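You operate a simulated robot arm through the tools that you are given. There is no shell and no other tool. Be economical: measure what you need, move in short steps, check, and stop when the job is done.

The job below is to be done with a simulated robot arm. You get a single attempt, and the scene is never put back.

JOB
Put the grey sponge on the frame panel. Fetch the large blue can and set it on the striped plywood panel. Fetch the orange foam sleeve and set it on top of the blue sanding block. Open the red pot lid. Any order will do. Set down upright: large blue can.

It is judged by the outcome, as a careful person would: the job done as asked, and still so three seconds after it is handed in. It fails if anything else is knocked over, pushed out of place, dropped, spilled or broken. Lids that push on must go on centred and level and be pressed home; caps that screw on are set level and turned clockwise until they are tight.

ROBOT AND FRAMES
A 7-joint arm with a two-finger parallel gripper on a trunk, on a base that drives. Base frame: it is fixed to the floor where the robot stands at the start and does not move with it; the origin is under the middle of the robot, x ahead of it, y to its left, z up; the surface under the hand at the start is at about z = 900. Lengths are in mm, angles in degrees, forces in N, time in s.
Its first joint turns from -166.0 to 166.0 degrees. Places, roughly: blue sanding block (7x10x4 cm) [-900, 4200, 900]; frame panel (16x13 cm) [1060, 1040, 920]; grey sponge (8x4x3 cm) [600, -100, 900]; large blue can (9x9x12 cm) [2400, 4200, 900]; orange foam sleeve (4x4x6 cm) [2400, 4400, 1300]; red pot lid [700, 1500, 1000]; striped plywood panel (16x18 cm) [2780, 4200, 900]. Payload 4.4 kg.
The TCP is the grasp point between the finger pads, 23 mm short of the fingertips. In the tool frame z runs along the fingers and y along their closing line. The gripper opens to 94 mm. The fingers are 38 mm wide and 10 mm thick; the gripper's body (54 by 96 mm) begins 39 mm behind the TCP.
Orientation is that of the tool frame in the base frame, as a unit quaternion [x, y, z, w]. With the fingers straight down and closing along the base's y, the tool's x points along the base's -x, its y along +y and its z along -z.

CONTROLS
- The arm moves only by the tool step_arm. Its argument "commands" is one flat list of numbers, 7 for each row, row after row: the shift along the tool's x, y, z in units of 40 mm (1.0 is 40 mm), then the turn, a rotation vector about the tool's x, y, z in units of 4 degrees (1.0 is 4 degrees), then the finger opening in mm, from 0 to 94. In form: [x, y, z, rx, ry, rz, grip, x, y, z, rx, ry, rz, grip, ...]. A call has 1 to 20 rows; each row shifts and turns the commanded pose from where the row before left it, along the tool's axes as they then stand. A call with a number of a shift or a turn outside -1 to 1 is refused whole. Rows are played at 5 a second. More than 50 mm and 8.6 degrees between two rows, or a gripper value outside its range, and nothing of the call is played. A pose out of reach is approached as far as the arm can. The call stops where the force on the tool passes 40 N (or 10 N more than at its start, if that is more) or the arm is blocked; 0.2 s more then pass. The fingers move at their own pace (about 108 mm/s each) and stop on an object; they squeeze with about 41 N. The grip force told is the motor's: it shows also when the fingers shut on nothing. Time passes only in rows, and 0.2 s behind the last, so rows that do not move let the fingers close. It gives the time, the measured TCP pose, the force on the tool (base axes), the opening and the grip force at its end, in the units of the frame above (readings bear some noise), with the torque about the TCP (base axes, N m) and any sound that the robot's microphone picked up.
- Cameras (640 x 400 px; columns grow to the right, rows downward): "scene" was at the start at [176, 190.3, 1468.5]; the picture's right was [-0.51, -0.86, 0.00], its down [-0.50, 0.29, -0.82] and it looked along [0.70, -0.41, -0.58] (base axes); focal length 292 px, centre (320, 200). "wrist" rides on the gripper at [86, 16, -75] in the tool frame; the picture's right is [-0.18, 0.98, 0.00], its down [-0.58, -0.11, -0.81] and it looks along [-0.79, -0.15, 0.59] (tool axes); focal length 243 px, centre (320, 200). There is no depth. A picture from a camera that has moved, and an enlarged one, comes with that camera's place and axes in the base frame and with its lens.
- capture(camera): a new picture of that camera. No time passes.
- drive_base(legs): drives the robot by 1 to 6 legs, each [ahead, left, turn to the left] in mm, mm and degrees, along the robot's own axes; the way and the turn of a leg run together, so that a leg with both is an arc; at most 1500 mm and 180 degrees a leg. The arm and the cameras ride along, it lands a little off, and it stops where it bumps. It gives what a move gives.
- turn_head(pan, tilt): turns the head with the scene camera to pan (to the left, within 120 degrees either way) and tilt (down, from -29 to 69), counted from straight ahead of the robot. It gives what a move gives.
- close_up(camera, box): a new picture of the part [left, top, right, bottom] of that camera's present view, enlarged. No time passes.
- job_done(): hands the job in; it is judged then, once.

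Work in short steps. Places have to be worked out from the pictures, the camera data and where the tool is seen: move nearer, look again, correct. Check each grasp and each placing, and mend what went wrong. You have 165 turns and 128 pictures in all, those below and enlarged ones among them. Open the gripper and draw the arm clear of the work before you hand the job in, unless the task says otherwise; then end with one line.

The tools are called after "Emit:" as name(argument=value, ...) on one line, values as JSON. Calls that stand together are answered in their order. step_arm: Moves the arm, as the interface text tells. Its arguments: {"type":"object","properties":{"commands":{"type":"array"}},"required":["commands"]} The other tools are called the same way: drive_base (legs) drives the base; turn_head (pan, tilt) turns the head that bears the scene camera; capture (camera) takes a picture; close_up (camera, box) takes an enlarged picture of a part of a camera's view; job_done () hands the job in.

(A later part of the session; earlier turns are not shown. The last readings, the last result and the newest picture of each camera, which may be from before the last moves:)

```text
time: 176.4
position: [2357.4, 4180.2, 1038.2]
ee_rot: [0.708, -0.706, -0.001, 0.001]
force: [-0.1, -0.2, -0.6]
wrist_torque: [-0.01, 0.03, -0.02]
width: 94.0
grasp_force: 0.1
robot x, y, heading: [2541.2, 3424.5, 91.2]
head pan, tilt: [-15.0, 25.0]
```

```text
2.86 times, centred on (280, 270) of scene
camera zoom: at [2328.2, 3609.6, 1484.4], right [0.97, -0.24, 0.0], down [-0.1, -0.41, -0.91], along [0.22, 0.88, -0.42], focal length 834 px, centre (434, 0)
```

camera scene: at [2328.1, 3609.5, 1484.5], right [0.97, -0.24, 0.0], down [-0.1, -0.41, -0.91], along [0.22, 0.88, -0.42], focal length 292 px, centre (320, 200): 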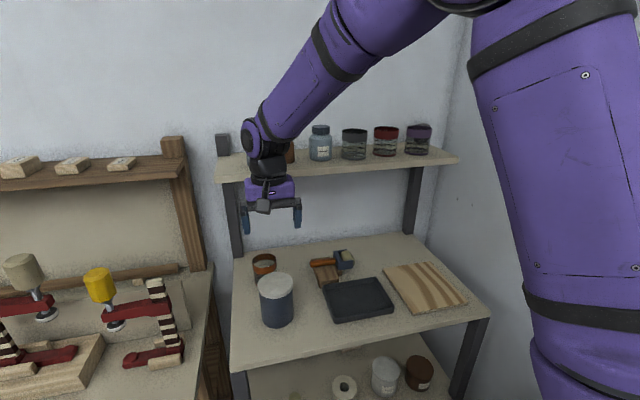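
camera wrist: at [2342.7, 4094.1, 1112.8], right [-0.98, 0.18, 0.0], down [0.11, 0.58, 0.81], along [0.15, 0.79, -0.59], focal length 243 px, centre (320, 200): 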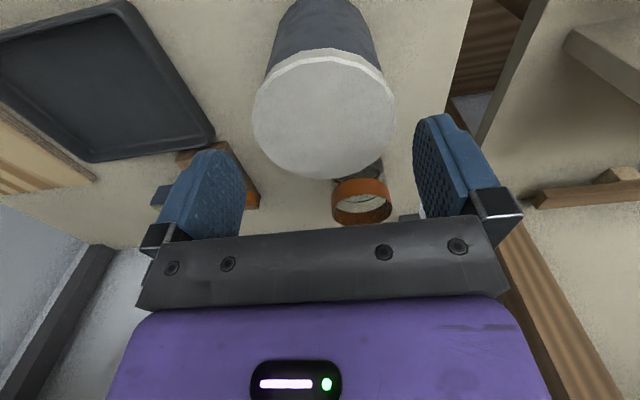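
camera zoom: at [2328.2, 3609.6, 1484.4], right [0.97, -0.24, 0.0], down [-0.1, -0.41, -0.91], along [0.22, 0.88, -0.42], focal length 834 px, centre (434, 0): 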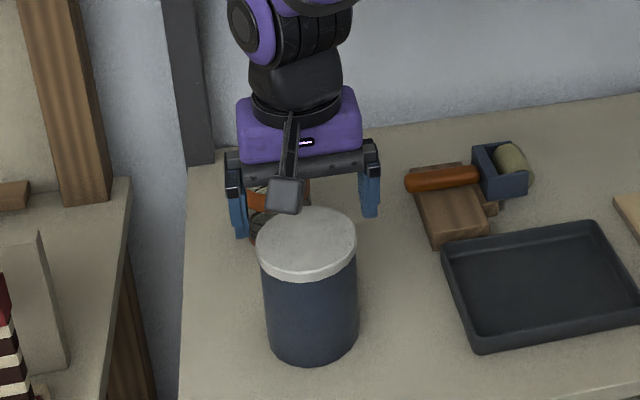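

Can centre (2357,4183), lid ≈87 mm wide, top z≈985. Fingers fit with ~3 mm each side; lowering carefully.

Emit:
step_arm(commands=[-0.06, 0, 0.5, 0, 0, 0, 94, 0, 0, 0.5, 0, 0, 0, 94, 0, 0, 0.4, 0, 0, 0, 94, 0, 0, 0, 0, 0, 0, 94])

Emit:
capture(camera="wrist")

```text
time: 177.4
position: [2358.1, 4182.5, 983.8]
ee_rot: [0.708, -0.706, -0.001, 0.0]
force: [-0.2, -0.3, 0.0]
wrist_torque: [0.01, 0.01, -0.02]
width: 94.0
grasp_force: 0.0
robot x, y, heading: [2540.7, 3426.8, 91.2]
head pan, tilt: [-15.0, 25.0]
```

```text
58 pictures are left
camera wrist: at [2343.7, 4095.8, 1057.9], right [-0.98, 0.18, 0.0], down [0.11, 0.58, 0.81], along [0.15, 0.79, -0.59], focal length 243 px, centre (320, 200)
```

wrist: 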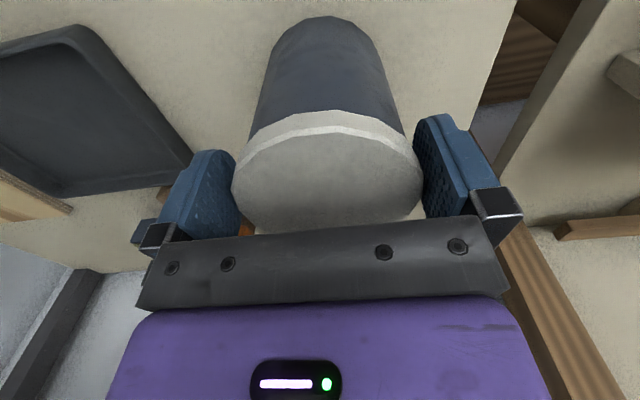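

It fits. Lower a further 18 mm for a deeper hold, then close.

Emit:
step_arm(commands=[0, 0, 0.25, 0, 0, 0, 94, 0, 0, 0.2, 0, 0, 0, 94, 0, 0, 0, 0, 0, 0, 94, 0, 0, 0, 0, 0, 0, 60, 0, 0, 0, 0, 0, 0, 60, 0, 0, 0, 0, 0, 0, 60])

Emit:
capture(camera="wrist")

```text
time: 178.8
position: [2358.4, 4183.1, 963.3]
ee_rot: [0.708, -0.707, -0.001, 0.001]
force: [-0.8, 1.1, 0.0]
wrist_torque: [0.13, -0.02, 0.02]
width: 86.8
grasp_force: 40.8
robot x, y, heading: [2544.7, 3423.4, 91.2]
head pan, tilt: [-15.0, 25.0]
```

```text
57 pictures are left
camera wrist: at [2344.1, 4096.3, 1039.1], right [-0.98, 0.18, 0.0], down [0.11, 0.58, 0.81], along [0.15, 0.79, -0.59], focal length 243 px, centre (320, 200)
```

wrist: 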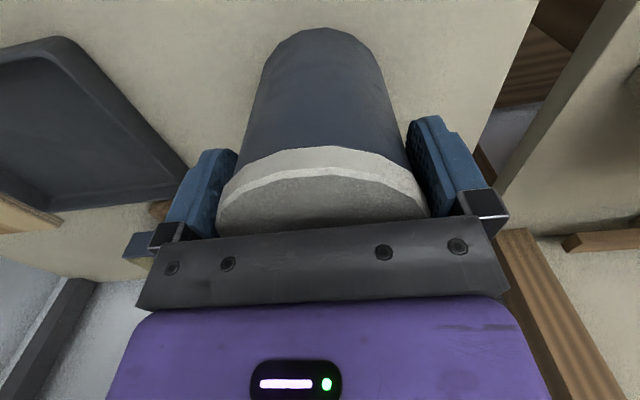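

Gripped at 86.8 mm. Lift a little and check that the whole can comes up.

Emit:
step_arm(commands=[0, 0, -0.5, 0, 0, 0, 60, 0, 0, -0.5, 0, 0, 0, 60, 0, 0, -0.5, 0, 0, 0, 60, 0, 0, 0, 0, 0, 0, 60])

Emit:
close_up(camera="scene", box=[210, 180, 370, 340])

```text
time: 179.8
position: [2358.9, 4183.8, 1025.1]
ee_rot: [-0.707, 0.707, 0.0, 0.0]
force: [0.0, 0.8, -3.7]
wrist_torque: [-0.03, -0.01, 0.06]
width: 87.2
grasp_force: 41.3
robot x, y, heading: [2544.1, 3425.4, 91.2]
head pan, tilt: [-15.0, 25.0]
```

```text
2.50 times, centred on (290, 260) of scene
camera zoom: at [2328.1, 3609.9, 1484.4], right [0.97, -0.24, 0.0], down [-0.1, -0.41, -0.91], along [0.22, 0.88, -0.42], focal length 730 px, centre (395, 50)
```

zoom: 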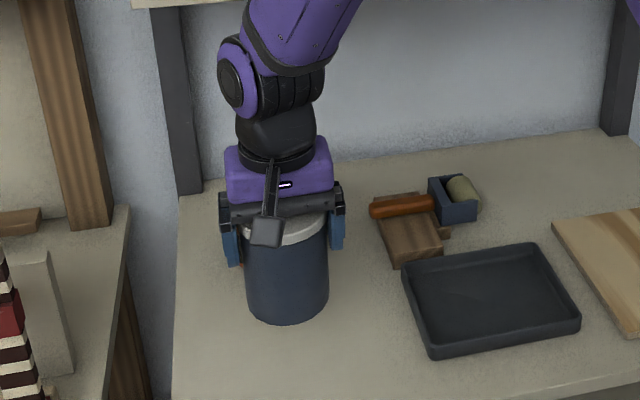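

The whole can is up. Raise a bit and carry it across to above the striped panel.

Emit:
step_arm(commands=[0, 0, -0.8, 0, 0, 0, 60, 0, -0.88, 0, 0, 0, 0, 60, 0, -0.88, 0, 0, 0, 0, 60, 0, -0.88, 0, 0, 0, 0, 60, 0, -0.88, 0, 0, 0, 0, 60, 0, -0.88, 0, 0, 0, 0, 60, 0, -0.88, 0, 0, 0, 0, 60, 0, -0.88, 0, 0, 0, 0, 60, 0, -0.88, 0, 0, 0, 0, 60, 0, -0.88, 0, 0, 0, 0, 60, -0.1, -0.88, 0, 0, 0, 0, 60, -0.1, -0.88, 0, 0, 0, 0, 60, 0, -0.88, 0, 0, 0, 0, 60, 0, 0, 0, 0, 0, 0, 60])

Emit:
turn_head(pan=-30, tilt=30)

Emit:
capture(camera="scene")

Emit:
capture(camera="wrist")

```text
time: 182.8
position: [2783.2, 4192.1, 1056.4]
ee_rot: [0.707, -0.707, 0.0, 0.001]
force: [0.2, -0.1, -3.8]
wrist_torque: [0.01, 0.01, -0.01]
width: 86.9
grasp_force: 41.2
robot x, y, heading: [2537.2, 3422.0, 91.1]
head pan, tilt: [-15.0, 25.0]
```

```text
time: 183.6
position: [2780.8, 4190.6, 1056.1]
ee_rot: [0.708, -0.706, -0.001, 0.0]
force: [0.7, 0.1, -3.0]
wrist_torque: [0.01, 0.02, 0.01]
width: 86.9
grasp_force: 41.4
robot x, y, heading: [2542.8, 3426.4, 91.2]
head pan, tilt: [-30.0, 30.0]
```

```text
55 pictures are left
camera scene: at [2349.8, 3599.6, 1476.5], right [0.88, -0.48, 0.0], down [-0.24, -0.44, -0.87], along [0.42, 0.76, -0.5], focal length 292 px, centre (320, 200)
```

scene: 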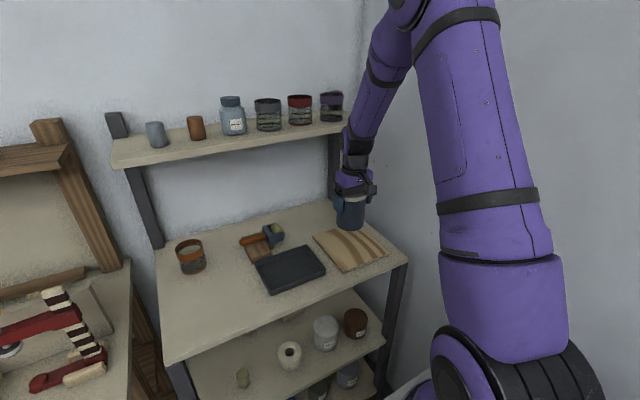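

```text
54 pictures are left
camera wrist: at [2767.1, 4104.1, 1131.1], right [-0.98, 0.18, 0.0], down [0.11, 0.58, 0.81], along [0.15, 0.79, -0.59], focal length 243 px, centre (320, 200)
```

wrist: 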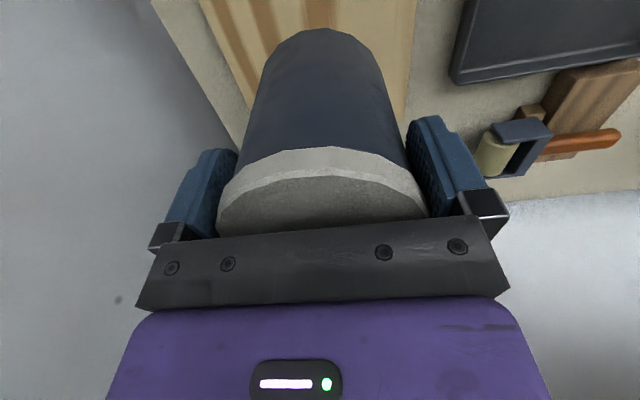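

The wrist view shows the can over the panel's middle (panel x≈2709–2872). Lower to just above contact.

Emit:
step_arm(commands=[0, 0, 0.7, 0, 0, 0, 60, 0, 0, 0.7, 0, 0, 0, 60, 0, 0, 0.35, 0, 0, 0, 60, 0, 0, 0.15, 0, 0, 0, 60, 0, 0, 0, 0, 0, 0, 60])

Emit:
close_up(camera="scene", box=[280, 150, 420, 290])

```text
time: 184.8
position: [2780.9, 4192.3, 980.6]
ee_rot: [0.708, -0.706, 0.0, 0.001]
force: [1.7, 0.1, -4.5]
wrist_torque: [-0.03, 0.0, -0.01]
width: 86.6
grasp_force: 40.7
robot x, y, heading: [2544.5, 3423.8, 91.1]
head pan, tilt: [-30.0, 30.0]
```

```text
2.86 times, centred on (350, 220) of scene
camera zoom: at [2349.8, 3599.5, 1476.5], right [0.88, -0.48, 0.0], down [-0.24, -0.44, -0.87], along [0.42, 0.76, -0.5], focal length 834 px, centre (234, 143)
```

zoom: 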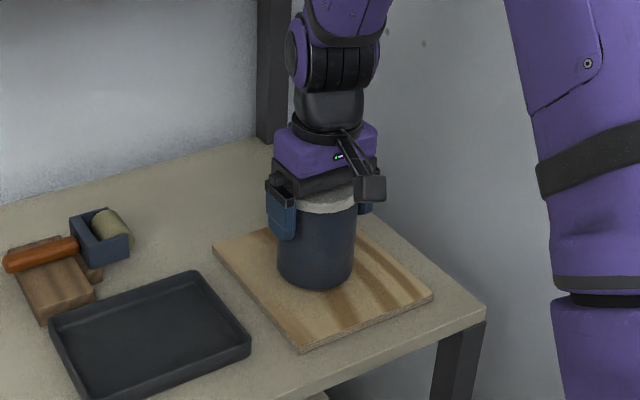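

Nearly down and well within the panel. Nudge 8 mm nearer centre and lower to contact.

Emit:
step_arm(commands=[0.2, 0, 0.08, 0, 0, 0, 60, 0, 0, 0.08, 0, 0, 0, 60, 0, 0, 0, 0, 0, 0, 60])

```text
time: 185.6
position: [2780.3, 4185.4, 975.4]
ee_rot: [0.707, -0.707, -0.001, -0.001]
force: [0.1, -0.4, 29.2]
wrist_torque: [0.27, -0.01, -0.39]
width: 87.1
grasp_force: 41.1
robot x, y, heading: [2545.4, 3426.5, 91.0]
head pan, tilt: [-30.0, 30.0]
```

Contact at 29 N. Ease off slightly, then release and lift clear.

Emit:
step_arm(commands=[0, 0, -0.04, 0, 0, 0, 60, 0, 0, 0, 0, 0, 0, 94, 0, 0, 0, 0, 0, 0, 94, 0, 0, -0.4, 0, 0, 0, 94, 0, 0, -0.8, 0, 0, 0, 94, 0, 0, -1, 0, 0, 0, 94, 0, 0, -0.8, 0, 0, 0, 94, 0, 0, 0, 0, 0, 0, 94])

Emit:
close_up(camera="scene", box=[280, 150, 420, 290])

```text
time: 187.4
position: [2780.4, 4184.0, 1096.0]
ee_rot: [0.707, -0.707, 0.0, 0.0]
force: [-1.0, 0.5, -1.4]
wrist_torque: [-0.01, 0.02, -0.01]
width: 93.9
grasp_force: 0.0
robot x, y, heading: [2541.1, 3426.7, 91.2]
head pan, tilt: [-30.0, 30.0]
```

```text
2.86 times, centred on (350, 220) of scene
camera zoom: at [2349.8, 3599.5, 1476.5], right [0.88, -0.48, 0.0], down [-0.24, -0.44, -0.87], along [0.42, 0.76, -0.5], focal length 834 px, centre (234, 143)
```

zoom: 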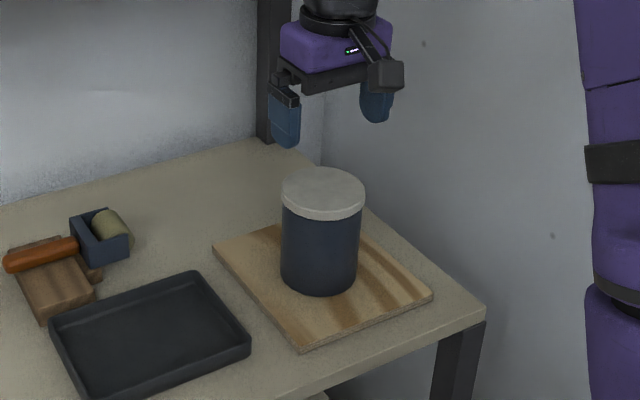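

Can is upright on the striped panel. Next the orange sleeve on the upper shelf: draw the arm back and up, then reposition the base.

Emit:
step_arm(commands=[0.5, 0, -1, 0, 0, 0, 70, 0.6, 0.3, -0.9, 0, 0, 0, 70, 0.6, 0.5, -0.9, 0, 0, 0, 70, 0.6, 0.6, -0.9, 0, 0, 0, 70, 0.6, 0.6, -0.9, 0, 0, 0, 70, 0.6, 0.6, -0.9, 0, 0, 0, 70, 0.5, 0.6, -0.9, 0, 0, 0, 70, 0, 0.6, -0.9, 0, 0, 0, 70, 0, 0, 0, 0, 0, 0, 70])

Emit:
drive_base(legs=[[110, 90, -1.2]])

Emit:
turn_head(pan=-15, tilt=15)

Emit:
capture(camera="scene")

Emit:
capture(camera="wrist")

```text
time: 189.4
position: [2627.5, 4021.8, 1386.4]
ee_rot: [0.707, -0.707, -0.001, 0.001]
force: [0.4, 0.1, 0.3]
wrist_torque: [0.0, -0.03, -0.01]
width: 69.8
grasp_force: 0.0
robot x, y, heading: [2544.5, 3427.1, 91.1]
head pan, tilt: [-30.0, 30.0]
```

```text
time: 190.7
position: [2550.1, 4131.0, 1386.0]
ee_rot: [-0.699, 0.715, 0.0, 0.0]
force: [0.2, -0.3, 0.0]
wrist_torque: [0.02, 0.01, -0.03]
width: 70.0
grasp_force: 0.1
robot x, y, heading: [2451.8, 3534.3, 89.8]
head pan, tilt: [-30.0, 30.0]
```

```text
time: 191.5
position: [2548.8, 4130.7, 1386.2]
ee_rot: [-0.7, 0.714, 0.001, -0.001]
force: [-0.1, -0.2, 0.7]
wrist_torque: [0.01, -0.01, -0.03]
width: 70.1
grasp_force: 0.0
robot x, y, heading: [2452.5, 3533.5, 89.7]
head pan, tilt: [-15.0, 15.0]
```

```text
51 pictures are left
camera scene: at [2241.6, 3725.5, 1500.6], right [0.97, -0.26, 0.0], down [-0.07, -0.25, -0.97], along [0.25, 0.93, -0.26], focal length 292 px, centre (320, 200)
```

scene: 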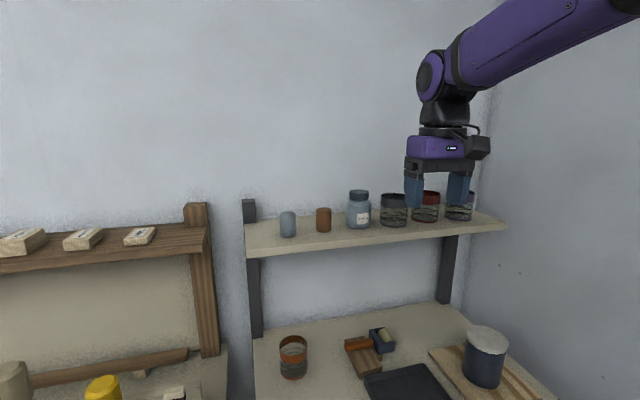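

```text
50 pictures are left
camera wrist: at [2533.1, 4044.5, 1461.1], right [-0.98, 0.2, 0.0], down [0.12, 0.58, 0.81], along [0.16, 0.79, -0.59], focal length 243 px, centre (320, 200)
```

wrist: 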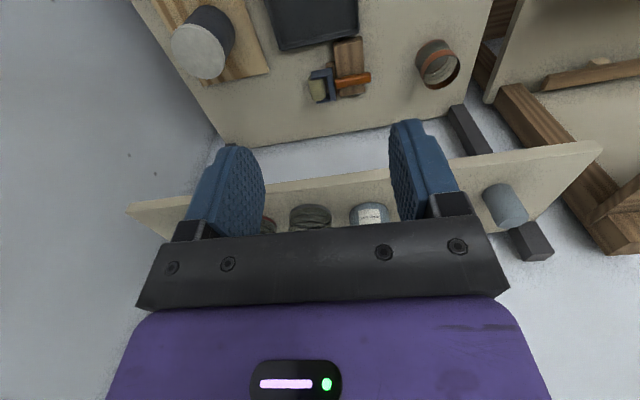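

Orange sleeve located at ≈[2420,4360], base z≈1240, top ≈1300. Move the hand over it at the present height.

Emit:
step_arm(commands=[-0.5, 0.8, 0, 0, 0, 0, 70, -0.5, 0.9, 0, 0, 0, 0, 70, -0.6, 0.8, 0, 0, 0, 0, 70, -0.8, 0.7, 0, 0, 0, 0, 70, -0.8, 0, 0, 0, 0, 0, 70, -0.9, 0, 0, 0, 0, 0, 70, -0.9, 0, 0, 0, 0, 0, 70, 0, 0, 0, 0, 0, 0, 70])

Emit:
capture(camera="wrist")

Emit:
close_up(camera="scene", box=[240, 130, 420, 250])

```text
time: 193.3
position: [2425.6, 4334.0, 1385.2]
ee_rot: [-0.7, 0.714, 0.001, -0.001]
force: [-0.1, -0.5, -0.5]
wrist_torque: [-0.01, 0.02, 0.02]
width: 70.1
grasp_force: 0.0
robot x, y, heading: [2452.4, 3531.4, 90.0]
head pan, tilt: [-15.0, 15.0]
```

```text
49 pictures are left
camera wrist: at [2408.7, 4247.3, 1460.5], right [-0.98, 0.2, 0.0], down [0.12, 0.58, 0.81], along [0.16, 0.79, -0.59], focal length 243 px, centre (320, 200)
```

wrist: 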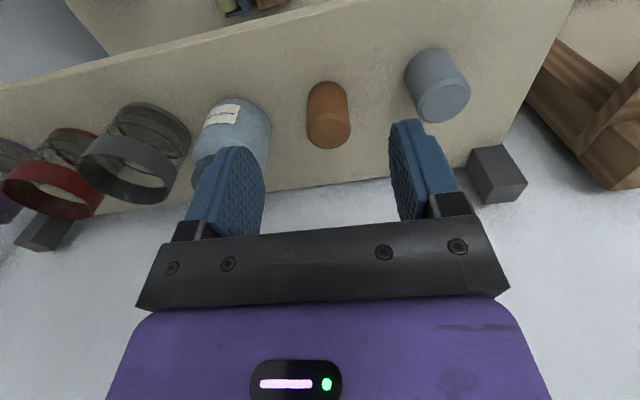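

```text
3.33 times, centred on (330, 190) of scene
camera zoom: at [2241.5, 3725.5, 1500.7], right [0.97, -0.26, 0.0], down [-0.07, -0.25, -0.97], along [0.25, 0.93, -0.26], focal length 973 px, centre (287, 233)
```

zoom: 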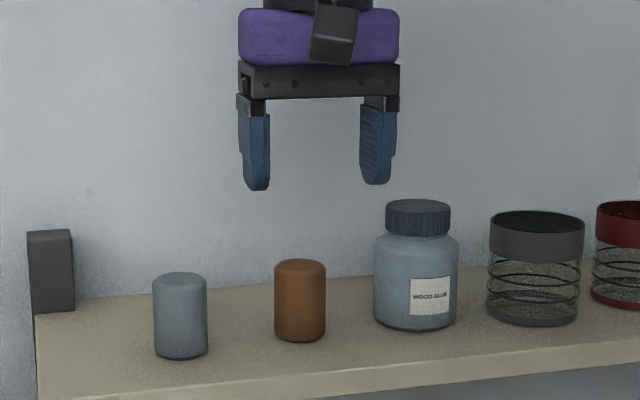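

Sleeve top centre refined to (2428,4382,1291); glue jar 50 mm to its right, so I open only to 56. Move over and lower partway.

Emit:
step_arm(commands=[-0.6, -0.03, 0, 0, 0, 0, 56, -0.6, -0.02, 0, 0, 0, 0, 56, 0, 0, 0.7, 0, 0, 0, 56, 0, 0, 0.6, 0, 0, 0, 56, 0, 0, 0, 0, 0, 0, 56])

Emit:
capture(camera="wrist")

Emit:
close_up(camera="scene", box=[240, 130, 420, 250])

```text
time: 194.5
position: [2426.8, 4381.8, 1333.3]
ee_rot: [-0.7, 0.714, 0.0, 0.0]
force: [-0.4, 0.3, 0.5]
wrist_torque: [-0.02, -0.01, -0.02]
width: 56.1
grasp_force: 0.1
robot x, y, heading: [2454.0, 3537.4, 90.0]
head pan, tilt: [-15.0, 15.0]
```

```text
47 pictures are left
camera wrist: at [2410.8, 4295.0, 1408.1], right [-0.98, 0.2, 0.0], down [0.12, 0.58, 0.81], along [0.16, 0.79, -0.59], focal length 243 px, centre (320, 200)
```

wrist: 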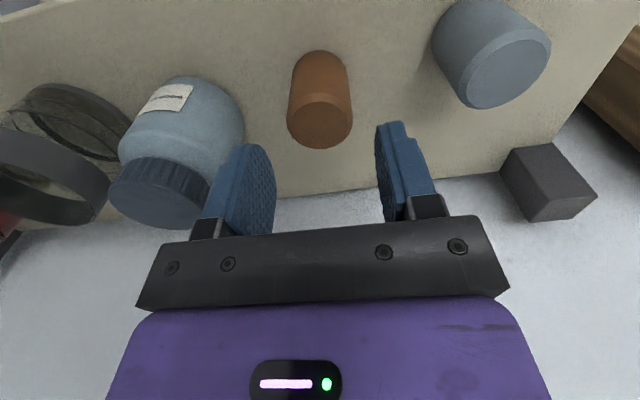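

```text
3.33 times, centred on (330, 190) of scene
camera zoom: at [2241.5, 3725.5, 1500.7], right [0.97, -0.26, 0.0], down [-0.07, -0.25, -0.97], along [0.25, 0.93, -0.26], focal length 973 px, centre (287, 233)
```

zoom: 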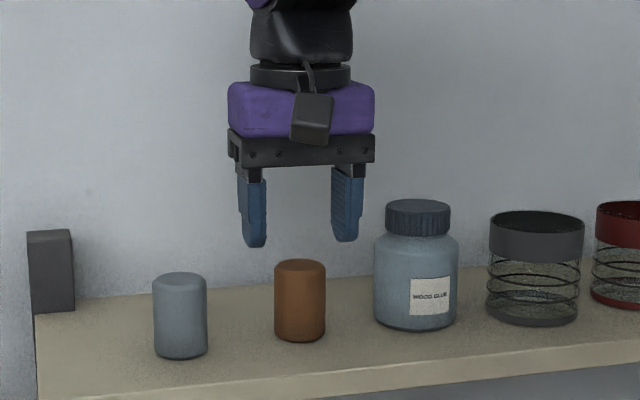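

Aligned; the palm clears the glue jar's cap by ~15 mm. Lower and grip.

Emit:
step_arm(commands=[0.05, 0.03, 0.5, 0, 0, 0, 56, 0, 0, 0.5, 0, 0, 0, 56, 0, 0, 0.5, 0, 0, 0, 56, 0, 0, 0, 0, 0, 0, 56, 0, 0, 0, 0, 0, 0, 15, 0, 0, 0, 0, 0, 0, 15, 0, 0, 0, 0, 0, 0, 15])

Emit:
capture(camera="wrist")

```text
time: 196.1
position: [2427.5, 4380.1, 1272.6]
ee_rot: [-0.7, 0.714, 0.0, 0.0]
force: [0.6, 0.0, -0.3]
wrist_torque: [0.02, -0.02, 0.02]
width: 35.3
grasp_force: 40.9
robot x, y, heading: [2453.0, 3533.7, 90.0]
head pan, tilt: [-15.0, 15.0]
```

```text
45 pictures are left
camera wrist: at [2410.8, 4292.4, 1348.2], right [-0.98, 0.2, 0.0], down [0.12, 0.58, 0.81], along [0.16, 0.79, -0.59], focal length 243 px, centre (320, 200)
```

wrist: 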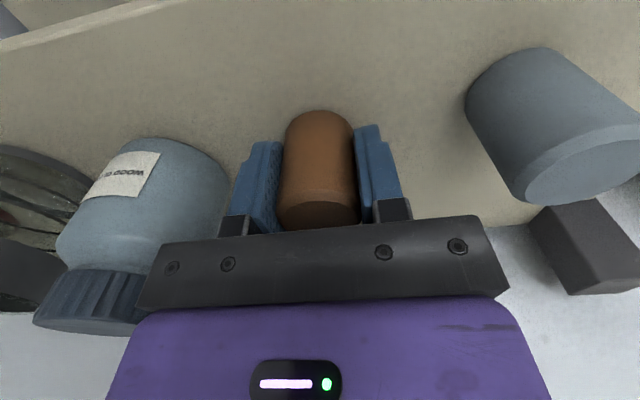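

Sleeve gripped (35 mm). Lift straight up, withdraw, then back off and drive left to the sanding block's bench.

Emit:
step_arm(commands=[0, 0, -0.7, 0, 0, 0, 15, 0, 0, -0.9, 0, 0, 0, 15, 0, 0, -0.9, 0, 0, 0, 15, 0.9, 0, 0, 0, 0, 0, 15, 1, 0, 0, 0, 0, 0, 15, 1, 0, 0, 0, 0, 0, 15, 1, 0, 0, 0, 0, 0, 15, 1, 0, 0, 0, 0, 0, 15, 1, 0, 0, 0, 0, 0, 15, 0.5, 0, 0, 0, 0, 0, 15, 0, 0, 0, 0, 0, 0, 15])

Emit:
capture(camera="scene")

Emit:
drive_base(legs=[[-330, 0, 0], [0, 1500, 0], [0, 1500, 0], [0, 300, 0]])

Emit:
turn_head(pan=-5, tilt=25)

Emit:
capture(camera="scene")

```text
time: 198.5
position: [2422.4, 4124.1, 1372.9]
ee_rot: [-0.7, 0.714, 0.001, -0.002]
force: [0.0, 0.0, 0.3]
wrist_torque: [0.01, 0.01, 0.01]
width: 35.1
grasp_force: 42.1
robot x, y, heading: [2451.8, 3536.7, 89.8]
head pan, tilt: [-15.0, 15.0]
```

```text
44 pictures are left
camera scene: at [2241.5, 3725.6, 1500.7], right [0.97, -0.26, 0.0], down [-0.07, -0.25, -0.97], along [0.25, 0.93, -0.26], focal length 292 px, centre (320, 200)
```

scene: 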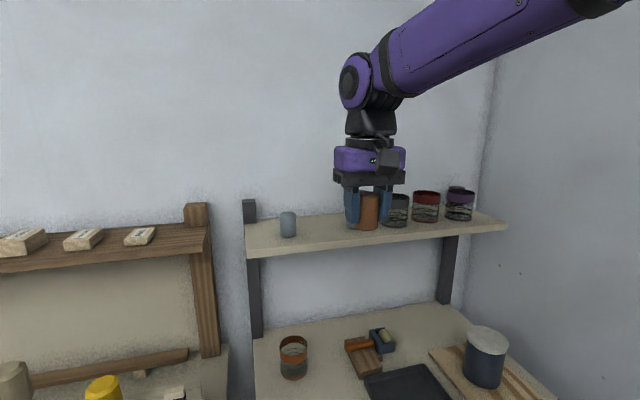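

```text
time: 216.2
position: [-822.7, 3811.5, 1373.8]
ee_rot: [-0.697, 0.717, 0.001, -0.001]
force: [-0.6, 0.7, 0.6]
wrist_torque: [0.02, 0.01, 0.02]
width: 35.2
grasp_force: 41.1
robot x, y, heading: [-800.0, 3220.4, 89.4]
head pan, tilt: [-15.0, 15.0]
```

```text
time: 216.9
position: [-822.9, 3811.5, 1373.0]
ee_rot: [-0.698, 0.716, 0.001, 0.0]
force: [0.1, 0.0, 0.5]
wrist_torque: [0.02, -0.01, 0.04]
width: 35.1
grasp_force: 40.8
robot x, y, heading: [-798.0, 3216.2, 89.7]
head pan, tilt: [-5.0, 25.0]
```

```text
43 pictures are left
camera scene: at [-1023.5, 3415.1, 1484.5], right [1.0, -0.1, 0.0], down [-0.04, -0.42, -0.91], along [0.09, 0.9, -0.42], focal length 292 px, centre (320, 200)
```

scene: 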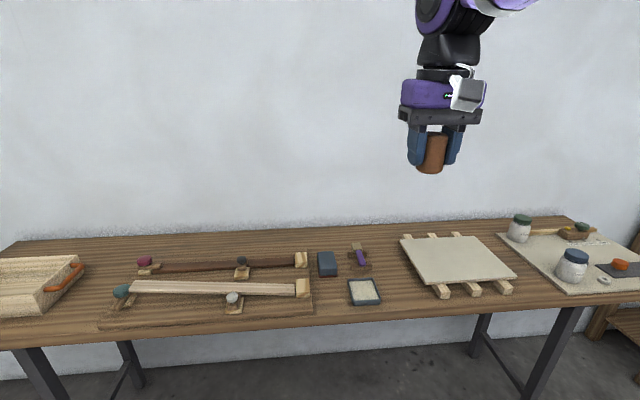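

The blue sanding block is at ≈[-927,4160]. I drive a bit closer and move the sleeve over it.

Emit:
drive_base(legs=[[210, 0, 0]])

Emit:
step_arm(commands=[0, 0.6, 0.8, 0, 0, 0, 15, 0, 0.6, 0.8, 0, 0, 0, 15, 0, 0.6, 0.8, 0, 0, 0, 15, 0, 0.3, 0.8, 0, 0, 0, 15, 0, 0, 0.8, 0, 0, 0, 15, 0, 0, 0, 0, 0, 0, 15])

Emit:
capture(camera="wrist")

Emit:
capture(camera="scene")

```text
time: 218.5
position: [-819.4, 4019.8, 1373.0]
ee_rot: [-0.697, 0.717, 0.001, -0.001]
force: [-0.4, 0.2, -0.2]
wrist_torque: [0.02, 0.0, 0.03]
width: 35.4
grasp_force: 41.1
robot x, y, heading: [-797.3, 3429.8, 89.2]
head pan, tilt: [-5.0, 25.0]
```

```text
time: 219.9
position: [-904.3, 4023.4, 1214.5]
ee_rot: [-0.697, 0.718, 0.001, -0.001]
force: [0.5, 0.0, -1.0]
wrist_torque: [0.0, -0.01, 0.05]
width: 34.8
grasp_force: 40.7
robot x, y, heading: [-793.2, 3426.4, 89.3]
head pan, tilt: [-5.0, 25.0]
```

```text
42 pictures are left
camera wrist: at [-921.5, 3937.3, 1288.5], right [-0.98, 0.21, 0.0], down [0.13, 0.58, 0.81], along [0.17, 0.79, -0.59], focal length 243 px, centre (320, 200)
```

wrist: 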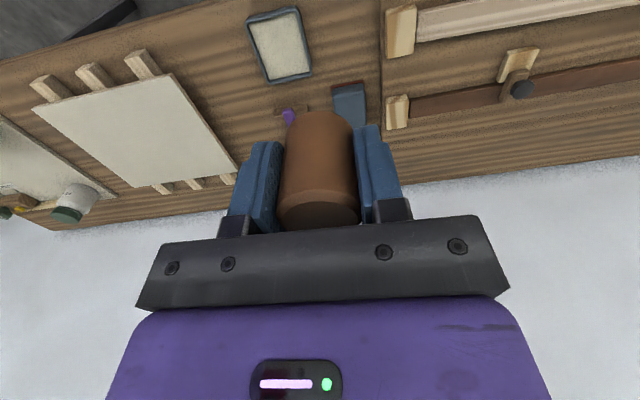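

```text
41 pictures are left
camera scene: at [-1021.1, 3624.4, 1484.5], right [1.0, -0.1, 0.0], down [-0.04, -0.42, -0.91], along [0.09, 0.9, -0.42], focal length 292 px, centre (320, 200)
```

scene: 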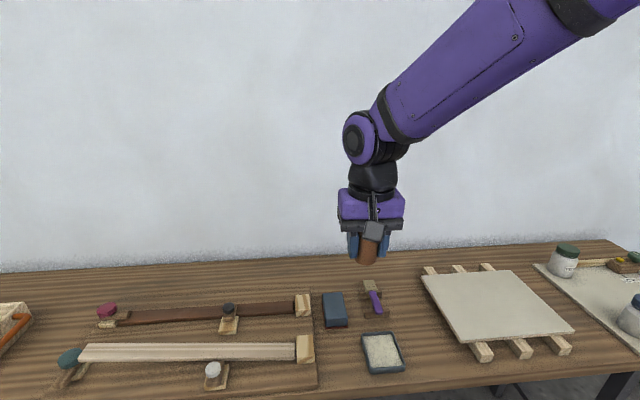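

Zoom on the sanding block for exact size and centre.

Emit:
close_up(camera="scene", box=[290, 250, 420, 350])

Emit:
close_up(camera="wrist", box=[230, 40, 430, 240])

```text
4.00 times, centred on (355, 300) of scene
camera zoom: at [-1021.1, 3624.4, 1484.5], right [1.0, -0.1, 0.0], down [-0.04, -0.42, -0.91], along [0.09, 0.9, -0.42], focal length 1168 px, centre (180, -200)
```

zoom: 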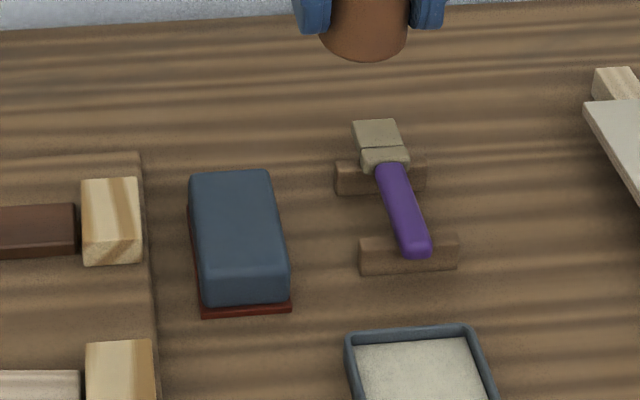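

```text
2.00 times, centred on (330, 140) of wrist
camera zoom: at [-921.5, 3937.3, 1288.5], right [-0.98, 0.21, 0.0], down [0.13, 0.58, 0.81], along [0.17, 0.79, -0.59], focal length 485 px, centre (300, 320)
```

zoom: 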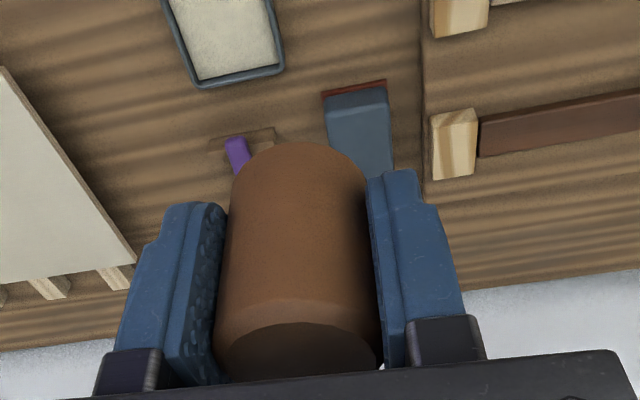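

Block top ≈940, centre ≈(-928,4171), about 53×80. Move above it and lower partway, then recheck.

Emit:
step_arm(commands=[-0.9, 0.17, 0, 0, 0, 0, 15, -0.9, 0.17, 0.3, 0, 0, 0, 15, -0.95, 0.17, 0.5, 0, 0, 0, 15, -0.9, 0.17, 0.7, 0, 0, 0, 15, 0, 0, 0.9, 0, 0, 0, 15, 0, 0, 0.9, 0, 0, 0, 15, 0, 0, 0.6, 0, 0, 0, 15, 0, 0, 0, 0, 0, 0, 15])

Emit:
close_up(camera="scene", box=[270, 210, 420, 350])

Emit:
capture(camera="wrist")

```text
time: 221.7
position: [-926.4, 4170.8, 1057.8]
ee_rot: [-0.697, 0.717, 0.001, -0.001]
force: [0.1, 0.3, 0.1]
wrist_torque: [0.02, -0.01, 0.01]
width: 34.9
grasp_force: 41.1
robot x, y, heading: [-798.5, 3431.7, 89.3]
head pan, tilt: [-5.0, 25.0]
```

```text
2.86 times, centred on (345, 280) of scene
camera zoom: at [-1021.1, 3624.4, 1484.5], right [1.0, -0.1, 0.0], down [-0.04, -0.42, -0.91], along [0.09, 0.9, -0.42], focal length 834 px, centre (249, -29)
```

zoom: 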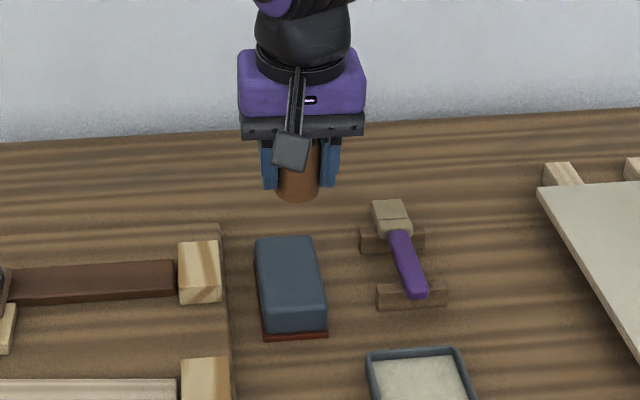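

```text
37 pictures are left
camera wrist: at [-944.8, 4083.9, 1132.3], right [-0.98, 0.21, 0.0], down [0.13, 0.58, 0.81], along [0.17, 0.79, -0.59], focal length 243 px, centre (320, 200)
```

wrist: 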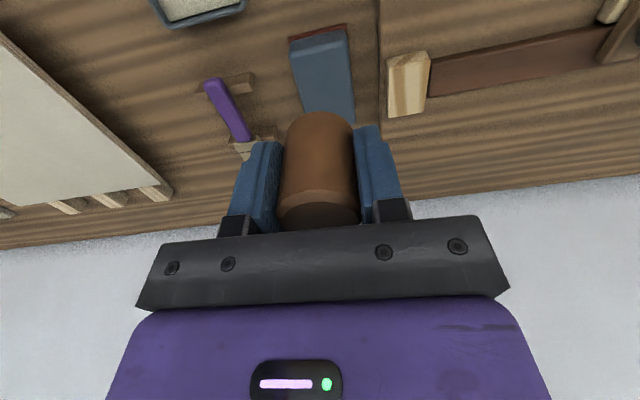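

The two cameras disagree by ~25 mm in y, so I lower to just above the block where parallax vanishes and compare directly.

Emit:
step_arm(commands=[0, 0.07, 0.8, 0, 0, 0, 15, 0, 0, 0.7, 0, 0, 0, 15, 0, 0, 0.2, 0, 0, 0, 15, 0, 0, 0, 0, 0, 0, 15])

Emit:
close_up(camera="scene", box=[290, 240, 400, 340])

Emit:
close_up(camera="wrist", box=[220, 20, 420, 240])

```text
time: 222.7
position: [-929.5, 4167.1, 989.1]
ee_rot: [-0.697, 0.717, 0.0, -0.001]
force: [-0.7, 0.2, 0.7]
wrist_torque: [-0.04, 0.03, -0.02]
width: 36.1
grasp_force: 40.7
robot x, y, heading: [-795.8, 3433.2, 89.5]
head pan, tilt: [-5.0, 25.0]
```

```text
4.00 times, centred on (345, 290) of scene
camera zoom: at [-1021.1, 3624.5, 1484.4], right [1.0, -0.1, 0.0], down [-0.04, -0.42, -0.91], along [0.09, 0.9, -0.42], focal length 1168 px, centre (220, -160)
```

zoom: 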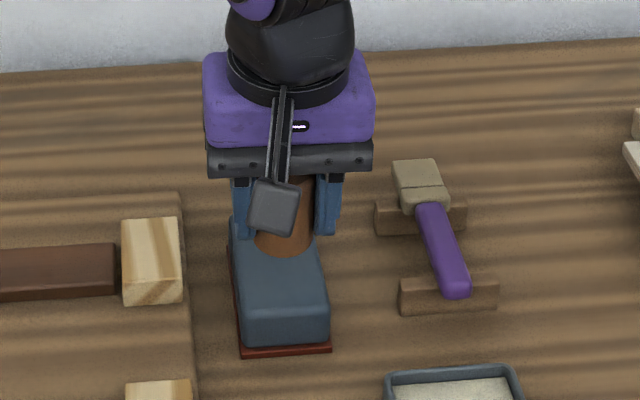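

```text
1.82 times, centred on (320, 130) of wrist
camera zoom: at [-946.6, 4081.7, 1063.6], right [-0.98, 0.21, 0.0], down [0.13, 0.58, 0.81], along [0.17, 0.79, -0.59], focal length 441 px, centre (320, 327)
```

zoom: 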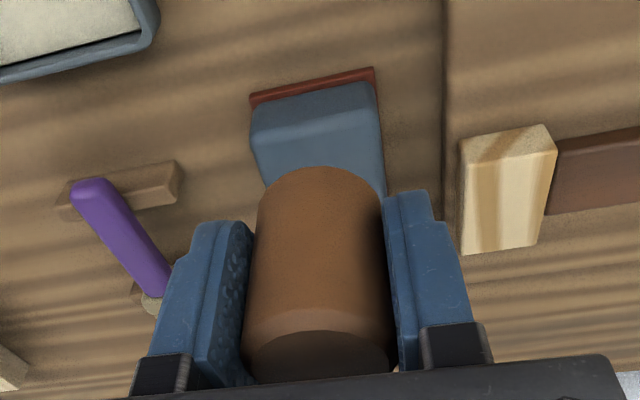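

Both views show the sleeve bottom well within the block top. Shift 5 mm nearer and lower to contact.

Emit:
step_arm(commands=[0.13, 0.02, 0.08, 0, 0, 0, 15, 0, 0, 0.1, 0, 0, 0, 15, 0, 0, 0, 0, 0, 0, 15])

```text
time: 223.5
position: [-931.1, 4163.6, 982.6]
ee_rot: [-0.697, 0.717, 0.001, 0.0]
force: [0.0, -0.7, -0.7]
wrist_torque: [-0.02, 0.01, -0.01]
width: 36.3
grasp_force: 41.0
robot x, y, heading: [-797.6, 3429.2, 89.2]
head pan, tilt: [-5.0, 25.0]
```

No contact yet; continue in small steps.

Emit:
step_arm(commands=[0, 0, 0.1, 0, 0, 0, 15, 0, 0, 0, 0, 0, 0, 15])

Emit:
step_arm(commands=[0, 0, 0.1, 0, 0, 0, 15, 0, 0, 0, 0, 0, 0, 15])

```text
time: 224.1
position: [-930.1, 4165.0, 977.7]
ee_rot: [-0.697, 0.718, 0.001, 0.0]
force: [0.5, -1.2, 0.0]
wrist_torque: [-0.01, -0.02, 0.0]
width: 36.5
grasp_force: 40.9
robot x, y, heading: [-794.7, 3431.2, 89.4]
head pan, tilt: [-5.0, 25.0]
```

```text
time: 224.7
position: [-931.5, 4164.2, 975.0]
ee_rot: [-0.697, 0.717, 0.001, -0.001]
force: [0.1, 0.1, 0.8]
wrist_torque: [0.04, 0.04, 0.01]
width: 36.3
grasp_force: 41.7
robot x, y, heading: [-796.7, 3428.6, 89.4]
head pan, tilt: [-5.0, 25.0]
```

Emit:
step_arm(commands=[0, 0, 0.08, 0, 0, 0, 15, 0, 0, 0, 0, 0, 0, 15])

Emit:
close_up(camera="scene", box=[290, 240, 400, 340])

```text
time: 225.3
position: [-930.1, 4165.0, 970.9]
ee_rot: [-0.697, 0.717, 0.0, 0.0]
force: [-0.4, 0.4, 0.0]
wrist_torque: [0.0, -0.02, 0.03]
width: 36.4
grasp_force: 41.3
robot x, y, heading: [-796.1, 3430.4, 89.4]
head pan, tilt: [-5.0, 25.0]
```

```text
4.00 times, centred on (345, 290) of scene
camera zoom: at [-1021.1, 3624.5, 1484.4], right [1.0, -0.1, 0.0], down [-0.04, -0.42, -0.91], along [0.09, 0.9, -0.42], focal length 1168 px, centre (220, -160)
```

zoom: 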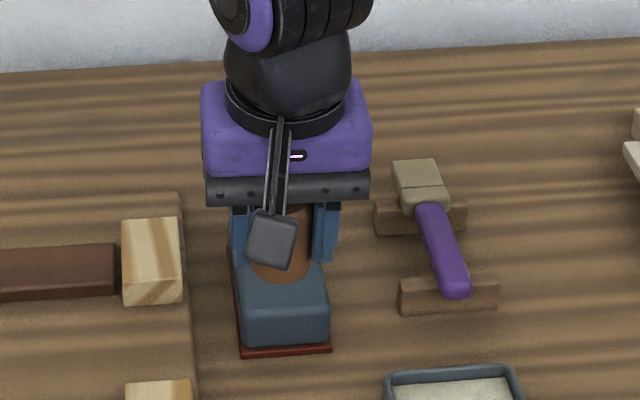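

Centred well; a few more small steps down to contact.

Emit:
step_arm(commands=[0, 0, 0.06, 0, 0, 0, 15, 0, 0, 0, 0, 0, 0, 15])

Emit:
step_arm(commands=[0, 0, 0.06, 0, 0, 0, 15, 0, 0, 0, 0, 0, 0, 15])

```text
time: 225.9
position: [-930.3, 4164.4, 968.3]
ee_rot: [-0.696, 0.718, 0.001, -0.001]
force: [-0.2, -0.3, -0.4]
wrist_torque: [-0.02, -0.03, -0.02]
width: 36.2
grasp_force: 41.3
robot x, y, heading: [-796.4, 3429.4, 89.5]
head pan, tilt: [-5.0, 25.0]
```

```text
time: 226.5
position: [-929.5, 4163.8, 966.6]
ee_rot: [-0.696, 0.718, 0.0, -0.001]
force: [0.6, 0.2, 0.3]
wrist_torque: [-0.01, -0.05, 0.01]
width: 36.3
grasp_force: 40.8
robot x, y, heading: [-796.0, 3430.0, 89.3]
head pan, tilt: [-5.0, 25.0]
```

Emit:
step_arm(commands=[0, 0, 0.06, 0, 0, 0, 15, 0, 0, 0, 0, 0, 0, 15])

Emit:
step_arm(commands=[0, 0, 0.06, 0, 0, 0, 15, 0, 0, 0, 0, 0, 0, 15])

Emit:
close_up(camera="wrist", box=[220, 20, 420, 240])

```text
time: 227.1
position: [-931.3, 4162.8, 963.0]
ee_rot: [-0.697, 0.717, 0.001, -0.001]
force: [-0.1, 0.4, -0.8]
wrist_torque: [0.0, 0.02, -0.01]
width: 36.4
grasp_force: 41.3
robot x, y, heading: [-796.5, 3430.0, 89.3]
head pan, tilt: [-5.0, 25.0]
```

```text
time: 227.7
position: [-931.8, 4164.4, 962.4]
ee_rot: [-0.697, 0.717, 0.0, -0.001]
force: [0.3, 0.3, -1.0]
wrist_torque: [-0.02, -0.01, -0.01]
width: 36.3
grasp_force: 40.9
robot x, y, heading: [-797.4, 3432.0, 89.2]
head pan, tilt: [-5.0, 25.0]
```

```text
1.82 times, centred on (320, 130) of wrist
camera zoom: at [-948.0, 4077.7, 1036.3], right [-0.98, 0.21, 0.0], down [0.13, 0.58, 0.81], along [0.17, 0.79, -0.59], focal length 441 px, centre (320, 327)
```

zoom: 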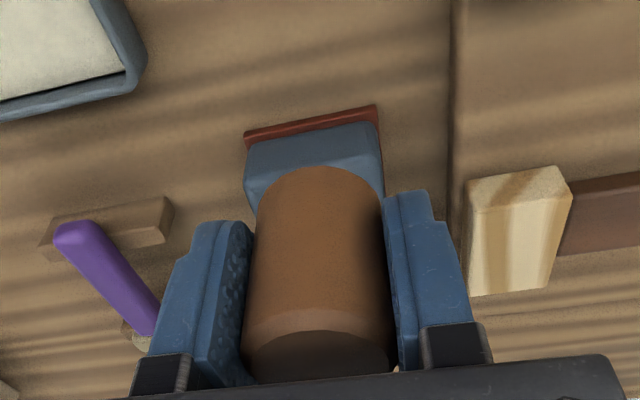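

The wrist view suggests the sleeve is getting close to the block's near edge; check with the scene view.

Emit:
close_up(camera="scene", box=[300, 260, 380, 340])

```text
5.00 times, centred on (340, 300) of scene
camera zoom: at [-1021.1, 3624.5, 1484.4], right [1.0, -0.1, 0.0], down [-0.04, -0.42, -0.91], along [0.09, 0.9, -0.42], focal length 1460 px, centre (220, -300)
```

zoom: 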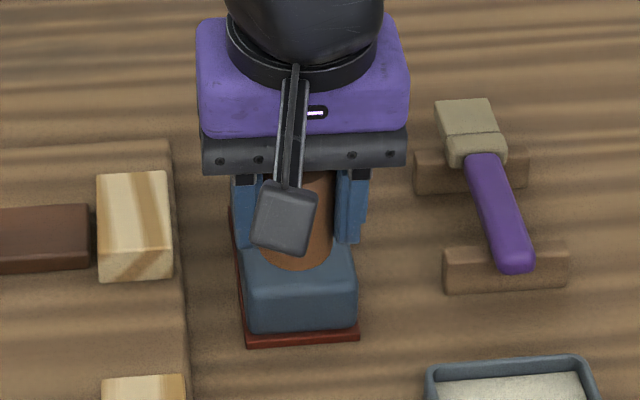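

Both rays reconcile if this bench is lower: block top ≈880, centre ≈(-921,4220). I move there at the current height and recheck.

Emit:
step_arm(commands=[-0.7, -0.1, 0, 0, 0, 0, 15, -0.7, -0.11, 0, 0, 0, 0, 15, 0, 0, 0, 0, 0, 0, 15])

Emit:
close_up(camera="wrist", box=[220, 20, 420, 240])

Emit:
close_up(camera="scene", box=[290, 240, 400, 340])

```text
time: 228.5
position: [-922.9, 4220.5, 963.6]
ee_rot: [-0.696, 0.718, 0.001, 0.0]
force: [0.5, -0.5, 0.0]
wrist_torque: [0.04, 0.01, 0.0]
width: 36.2
grasp_force: 40.8
robot x, y, heading: [-794.8, 3425.7, 89.3]
head pan, tilt: [-5.0, 25.0]
```

```text
1.82 times, centred on (320, 130) of wrist
camera zoom: at [-939.6, 4133.7, 1037.4], right [-0.98, 0.21, 0.0], down [0.13, 0.58, 0.81], along [0.17, 0.79, -0.59], focal length 441 px, centre (320, 327)
```

zoom: 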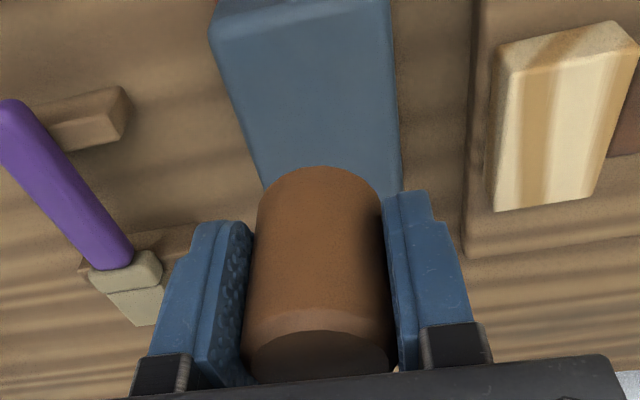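

```text
4.00 times, centred on (345, 290) of scene
camera zoom: at [-1021.1, 3624.4, 1484.4], right [1.0, -0.1, 0.0], down [-0.04, -0.42, -0.91], along [0.09, 0.9, -0.42], focal length 1168 px, centre (220, -160)
```

zoom: 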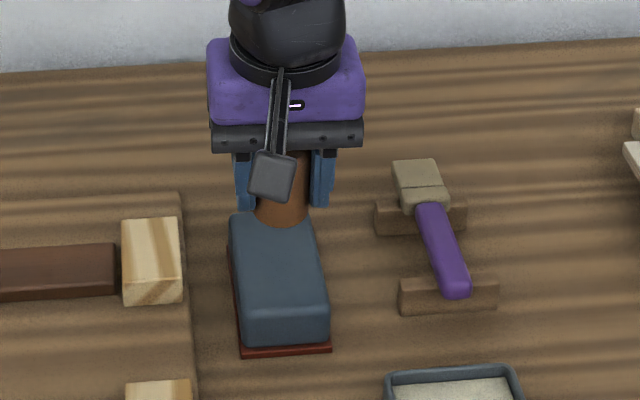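

Refined: block spans y≈4190–4281, top z≈873, x centre ≈-920. Shift 12 mm further and lower.

Emit:
step_arm(commands=[-0.3, -0.06, 0.3, 0, 0, 0, 15, 0, 0, 0.4, 0, 0, 0, 15, 0, 0, 0.35, 0, 0, 0, 15, 0, 0, 0, 0, 0, 0, 15])

Emit:
close_up(camera="wrist", box=[220, 20, 420, 240])

Emit:
close_up(camera="scene", box=[290, 240, 400, 340])

```text
time: 229.5
position: [-919.4, 4230.6, 919.6]
ee_rot: [-0.697, 0.717, 0.001, -0.001]
force: [0.1, 0.4, 0.3]
wrist_torque: [-0.01, -0.01, -0.03]
width: 36.4
grasp_force: 40.4
robot x, y, heading: [-796.6, 3430.3, 89.4]
head pan, tilt: [-5.0, 25.0]
```

```text
1.82 times, centred on (320, 130) of wrist
camera zoom: at [-936.3, 4144.3, 994.6], right [-0.98, 0.21, 0.0], down [0.13, 0.58, 0.81], along [0.17, 0.79, -0.59], focal length 441 px, centre (320, 327)
```

zoom: 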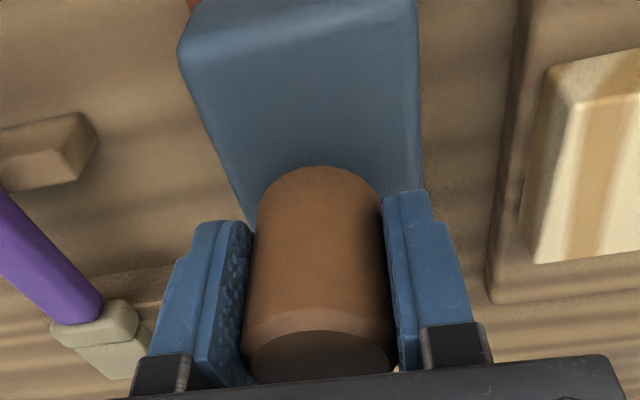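

```text
4.00 times, centred on (345, 290) of scene
camera zoom: at [-1021.1, 3624.5, 1484.4], right [1.0, -0.1, 0.0], down [-0.04, -0.42, -0.91], along [0.09, 0.9, -0.42], focal length 1168 px, centre (220, -160)
```

zoom: 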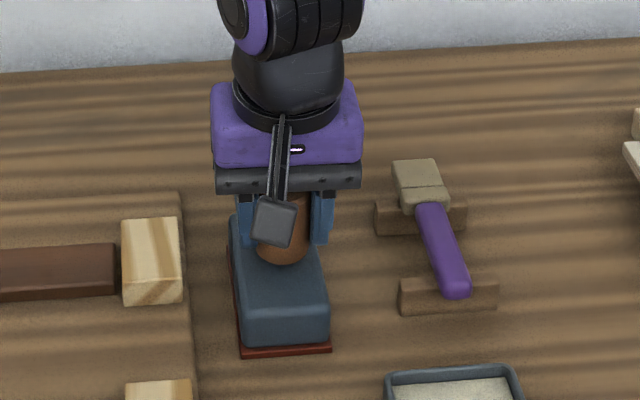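

Alignment looks central now. Lower in small steps to contact.

Emit:
step_arm(commands=[0, 0.06, 0.12, 0, 0, 0, 15, 0, 0, 0, 0, 0, 0, 15])

Emit:
step_arm(commands=[0, 0, 0.1, 0, 0, 0, 15, 0, 0, 0, 0, 0, 0, 15])

Emit:
step_arm(commands=[0, 0, 0.08, 0, 0, 0, 15, 0, 0, 0, 0, 0, 0, 15])

```text
time: 230.1
position: [-921.5, 4231.3, 915.2]
ee_rot: [-0.696, 0.718, 0.001, -0.001]
force: [-0.5, -0.8, -0.6]
wrist_torque: [-0.01, -0.03, -0.01]
width: 36.1
grasp_force: 41.1
robot x, y, heading: [-793.4, 3429.4, 89.5]
head pan, tilt: [-5.0, 25.0]
```

```text
time: 230.7
position: [-921.1, 4231.3, 912.7]
ee_rot: [-0.697, 0.717, 0.001, 0.002]
force: [0.1, -1.6, 21.1]
wrist_torque: [-0.04, -0.11, -0.01]
width: 36.2
grasp_force: 41.3
robot x, y, heading: [-797.2, 3430.5, 89.1]
head pan, tilt: [-5.0, 25.0]
```

```text
time: 231.3
position: [-922.2, 4231.7, 908.3]
ee_rot: [-0.697, 0.717, 0.002, 0.0]
force: [-0.3, 1.7, 28.3]
wrist_torque: [0.05, -0.09, -0.04]
width: 36.3
grasp_force: 41.7
robot x, y, heading: [-798.1, 3432.9, 89.3]
head pan, tilt: [-5.0, 25.0]
```

Contact (28 N). Ease off a hair and view before releasing.

Emit:
step_arm(commands=[0, 0, -0.06, 0, 0, 0, 15, 0, 0, 0, 0, 0, 0, 15])

Emit:
close_up(camera="wrist", box=[220, 20, 420, 240])

Emit:
close_up(camera="scene", box=[290, 240, 400, 340])

```text
time: 231.9
position: [-921.4, 4229.4, 908.7]
ee_rot: [-0.696, 0.718, -0.001, -0.001]
force: [-0.5, 0.7, 1.3]
wrist_torque: [-0.01, 0.0, 0.01]
width: 36.1
grasp_force: 40.9
robot x, y, heading: [-796.9, 3431.4, 89.2]
head pan, tilt: [-5.0, 25.0]
```

```text
1.82 times, centred on (320, 130) of wrist
camera zoom: at [-938.6, 4144.2, 984.2], right [-0.98, 0.21, 0.0], down [0.13, 0.58, 0.8], along [0.17, 0.79, -0.59], focal length 441 px, centre (320, 327)
```

zoom: 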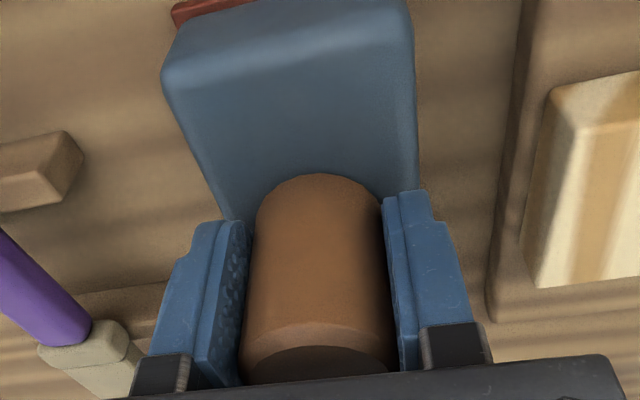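

```text
4.00 times, centred on (345, 290) of scene
camera zoom: at [-1021.1, 3624.5, 1484.4], right [1.0, -0.1, 0.0], down [-0.04, -0.42, -0.91], along [0.09, 0.9, -0.42], focal length 1168 px, centre (220, -160)
```

zoom: 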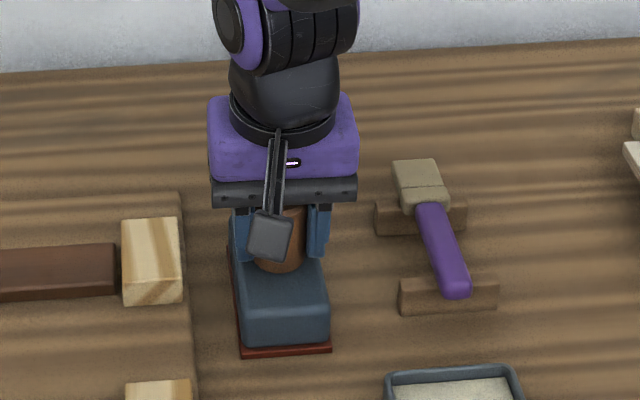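

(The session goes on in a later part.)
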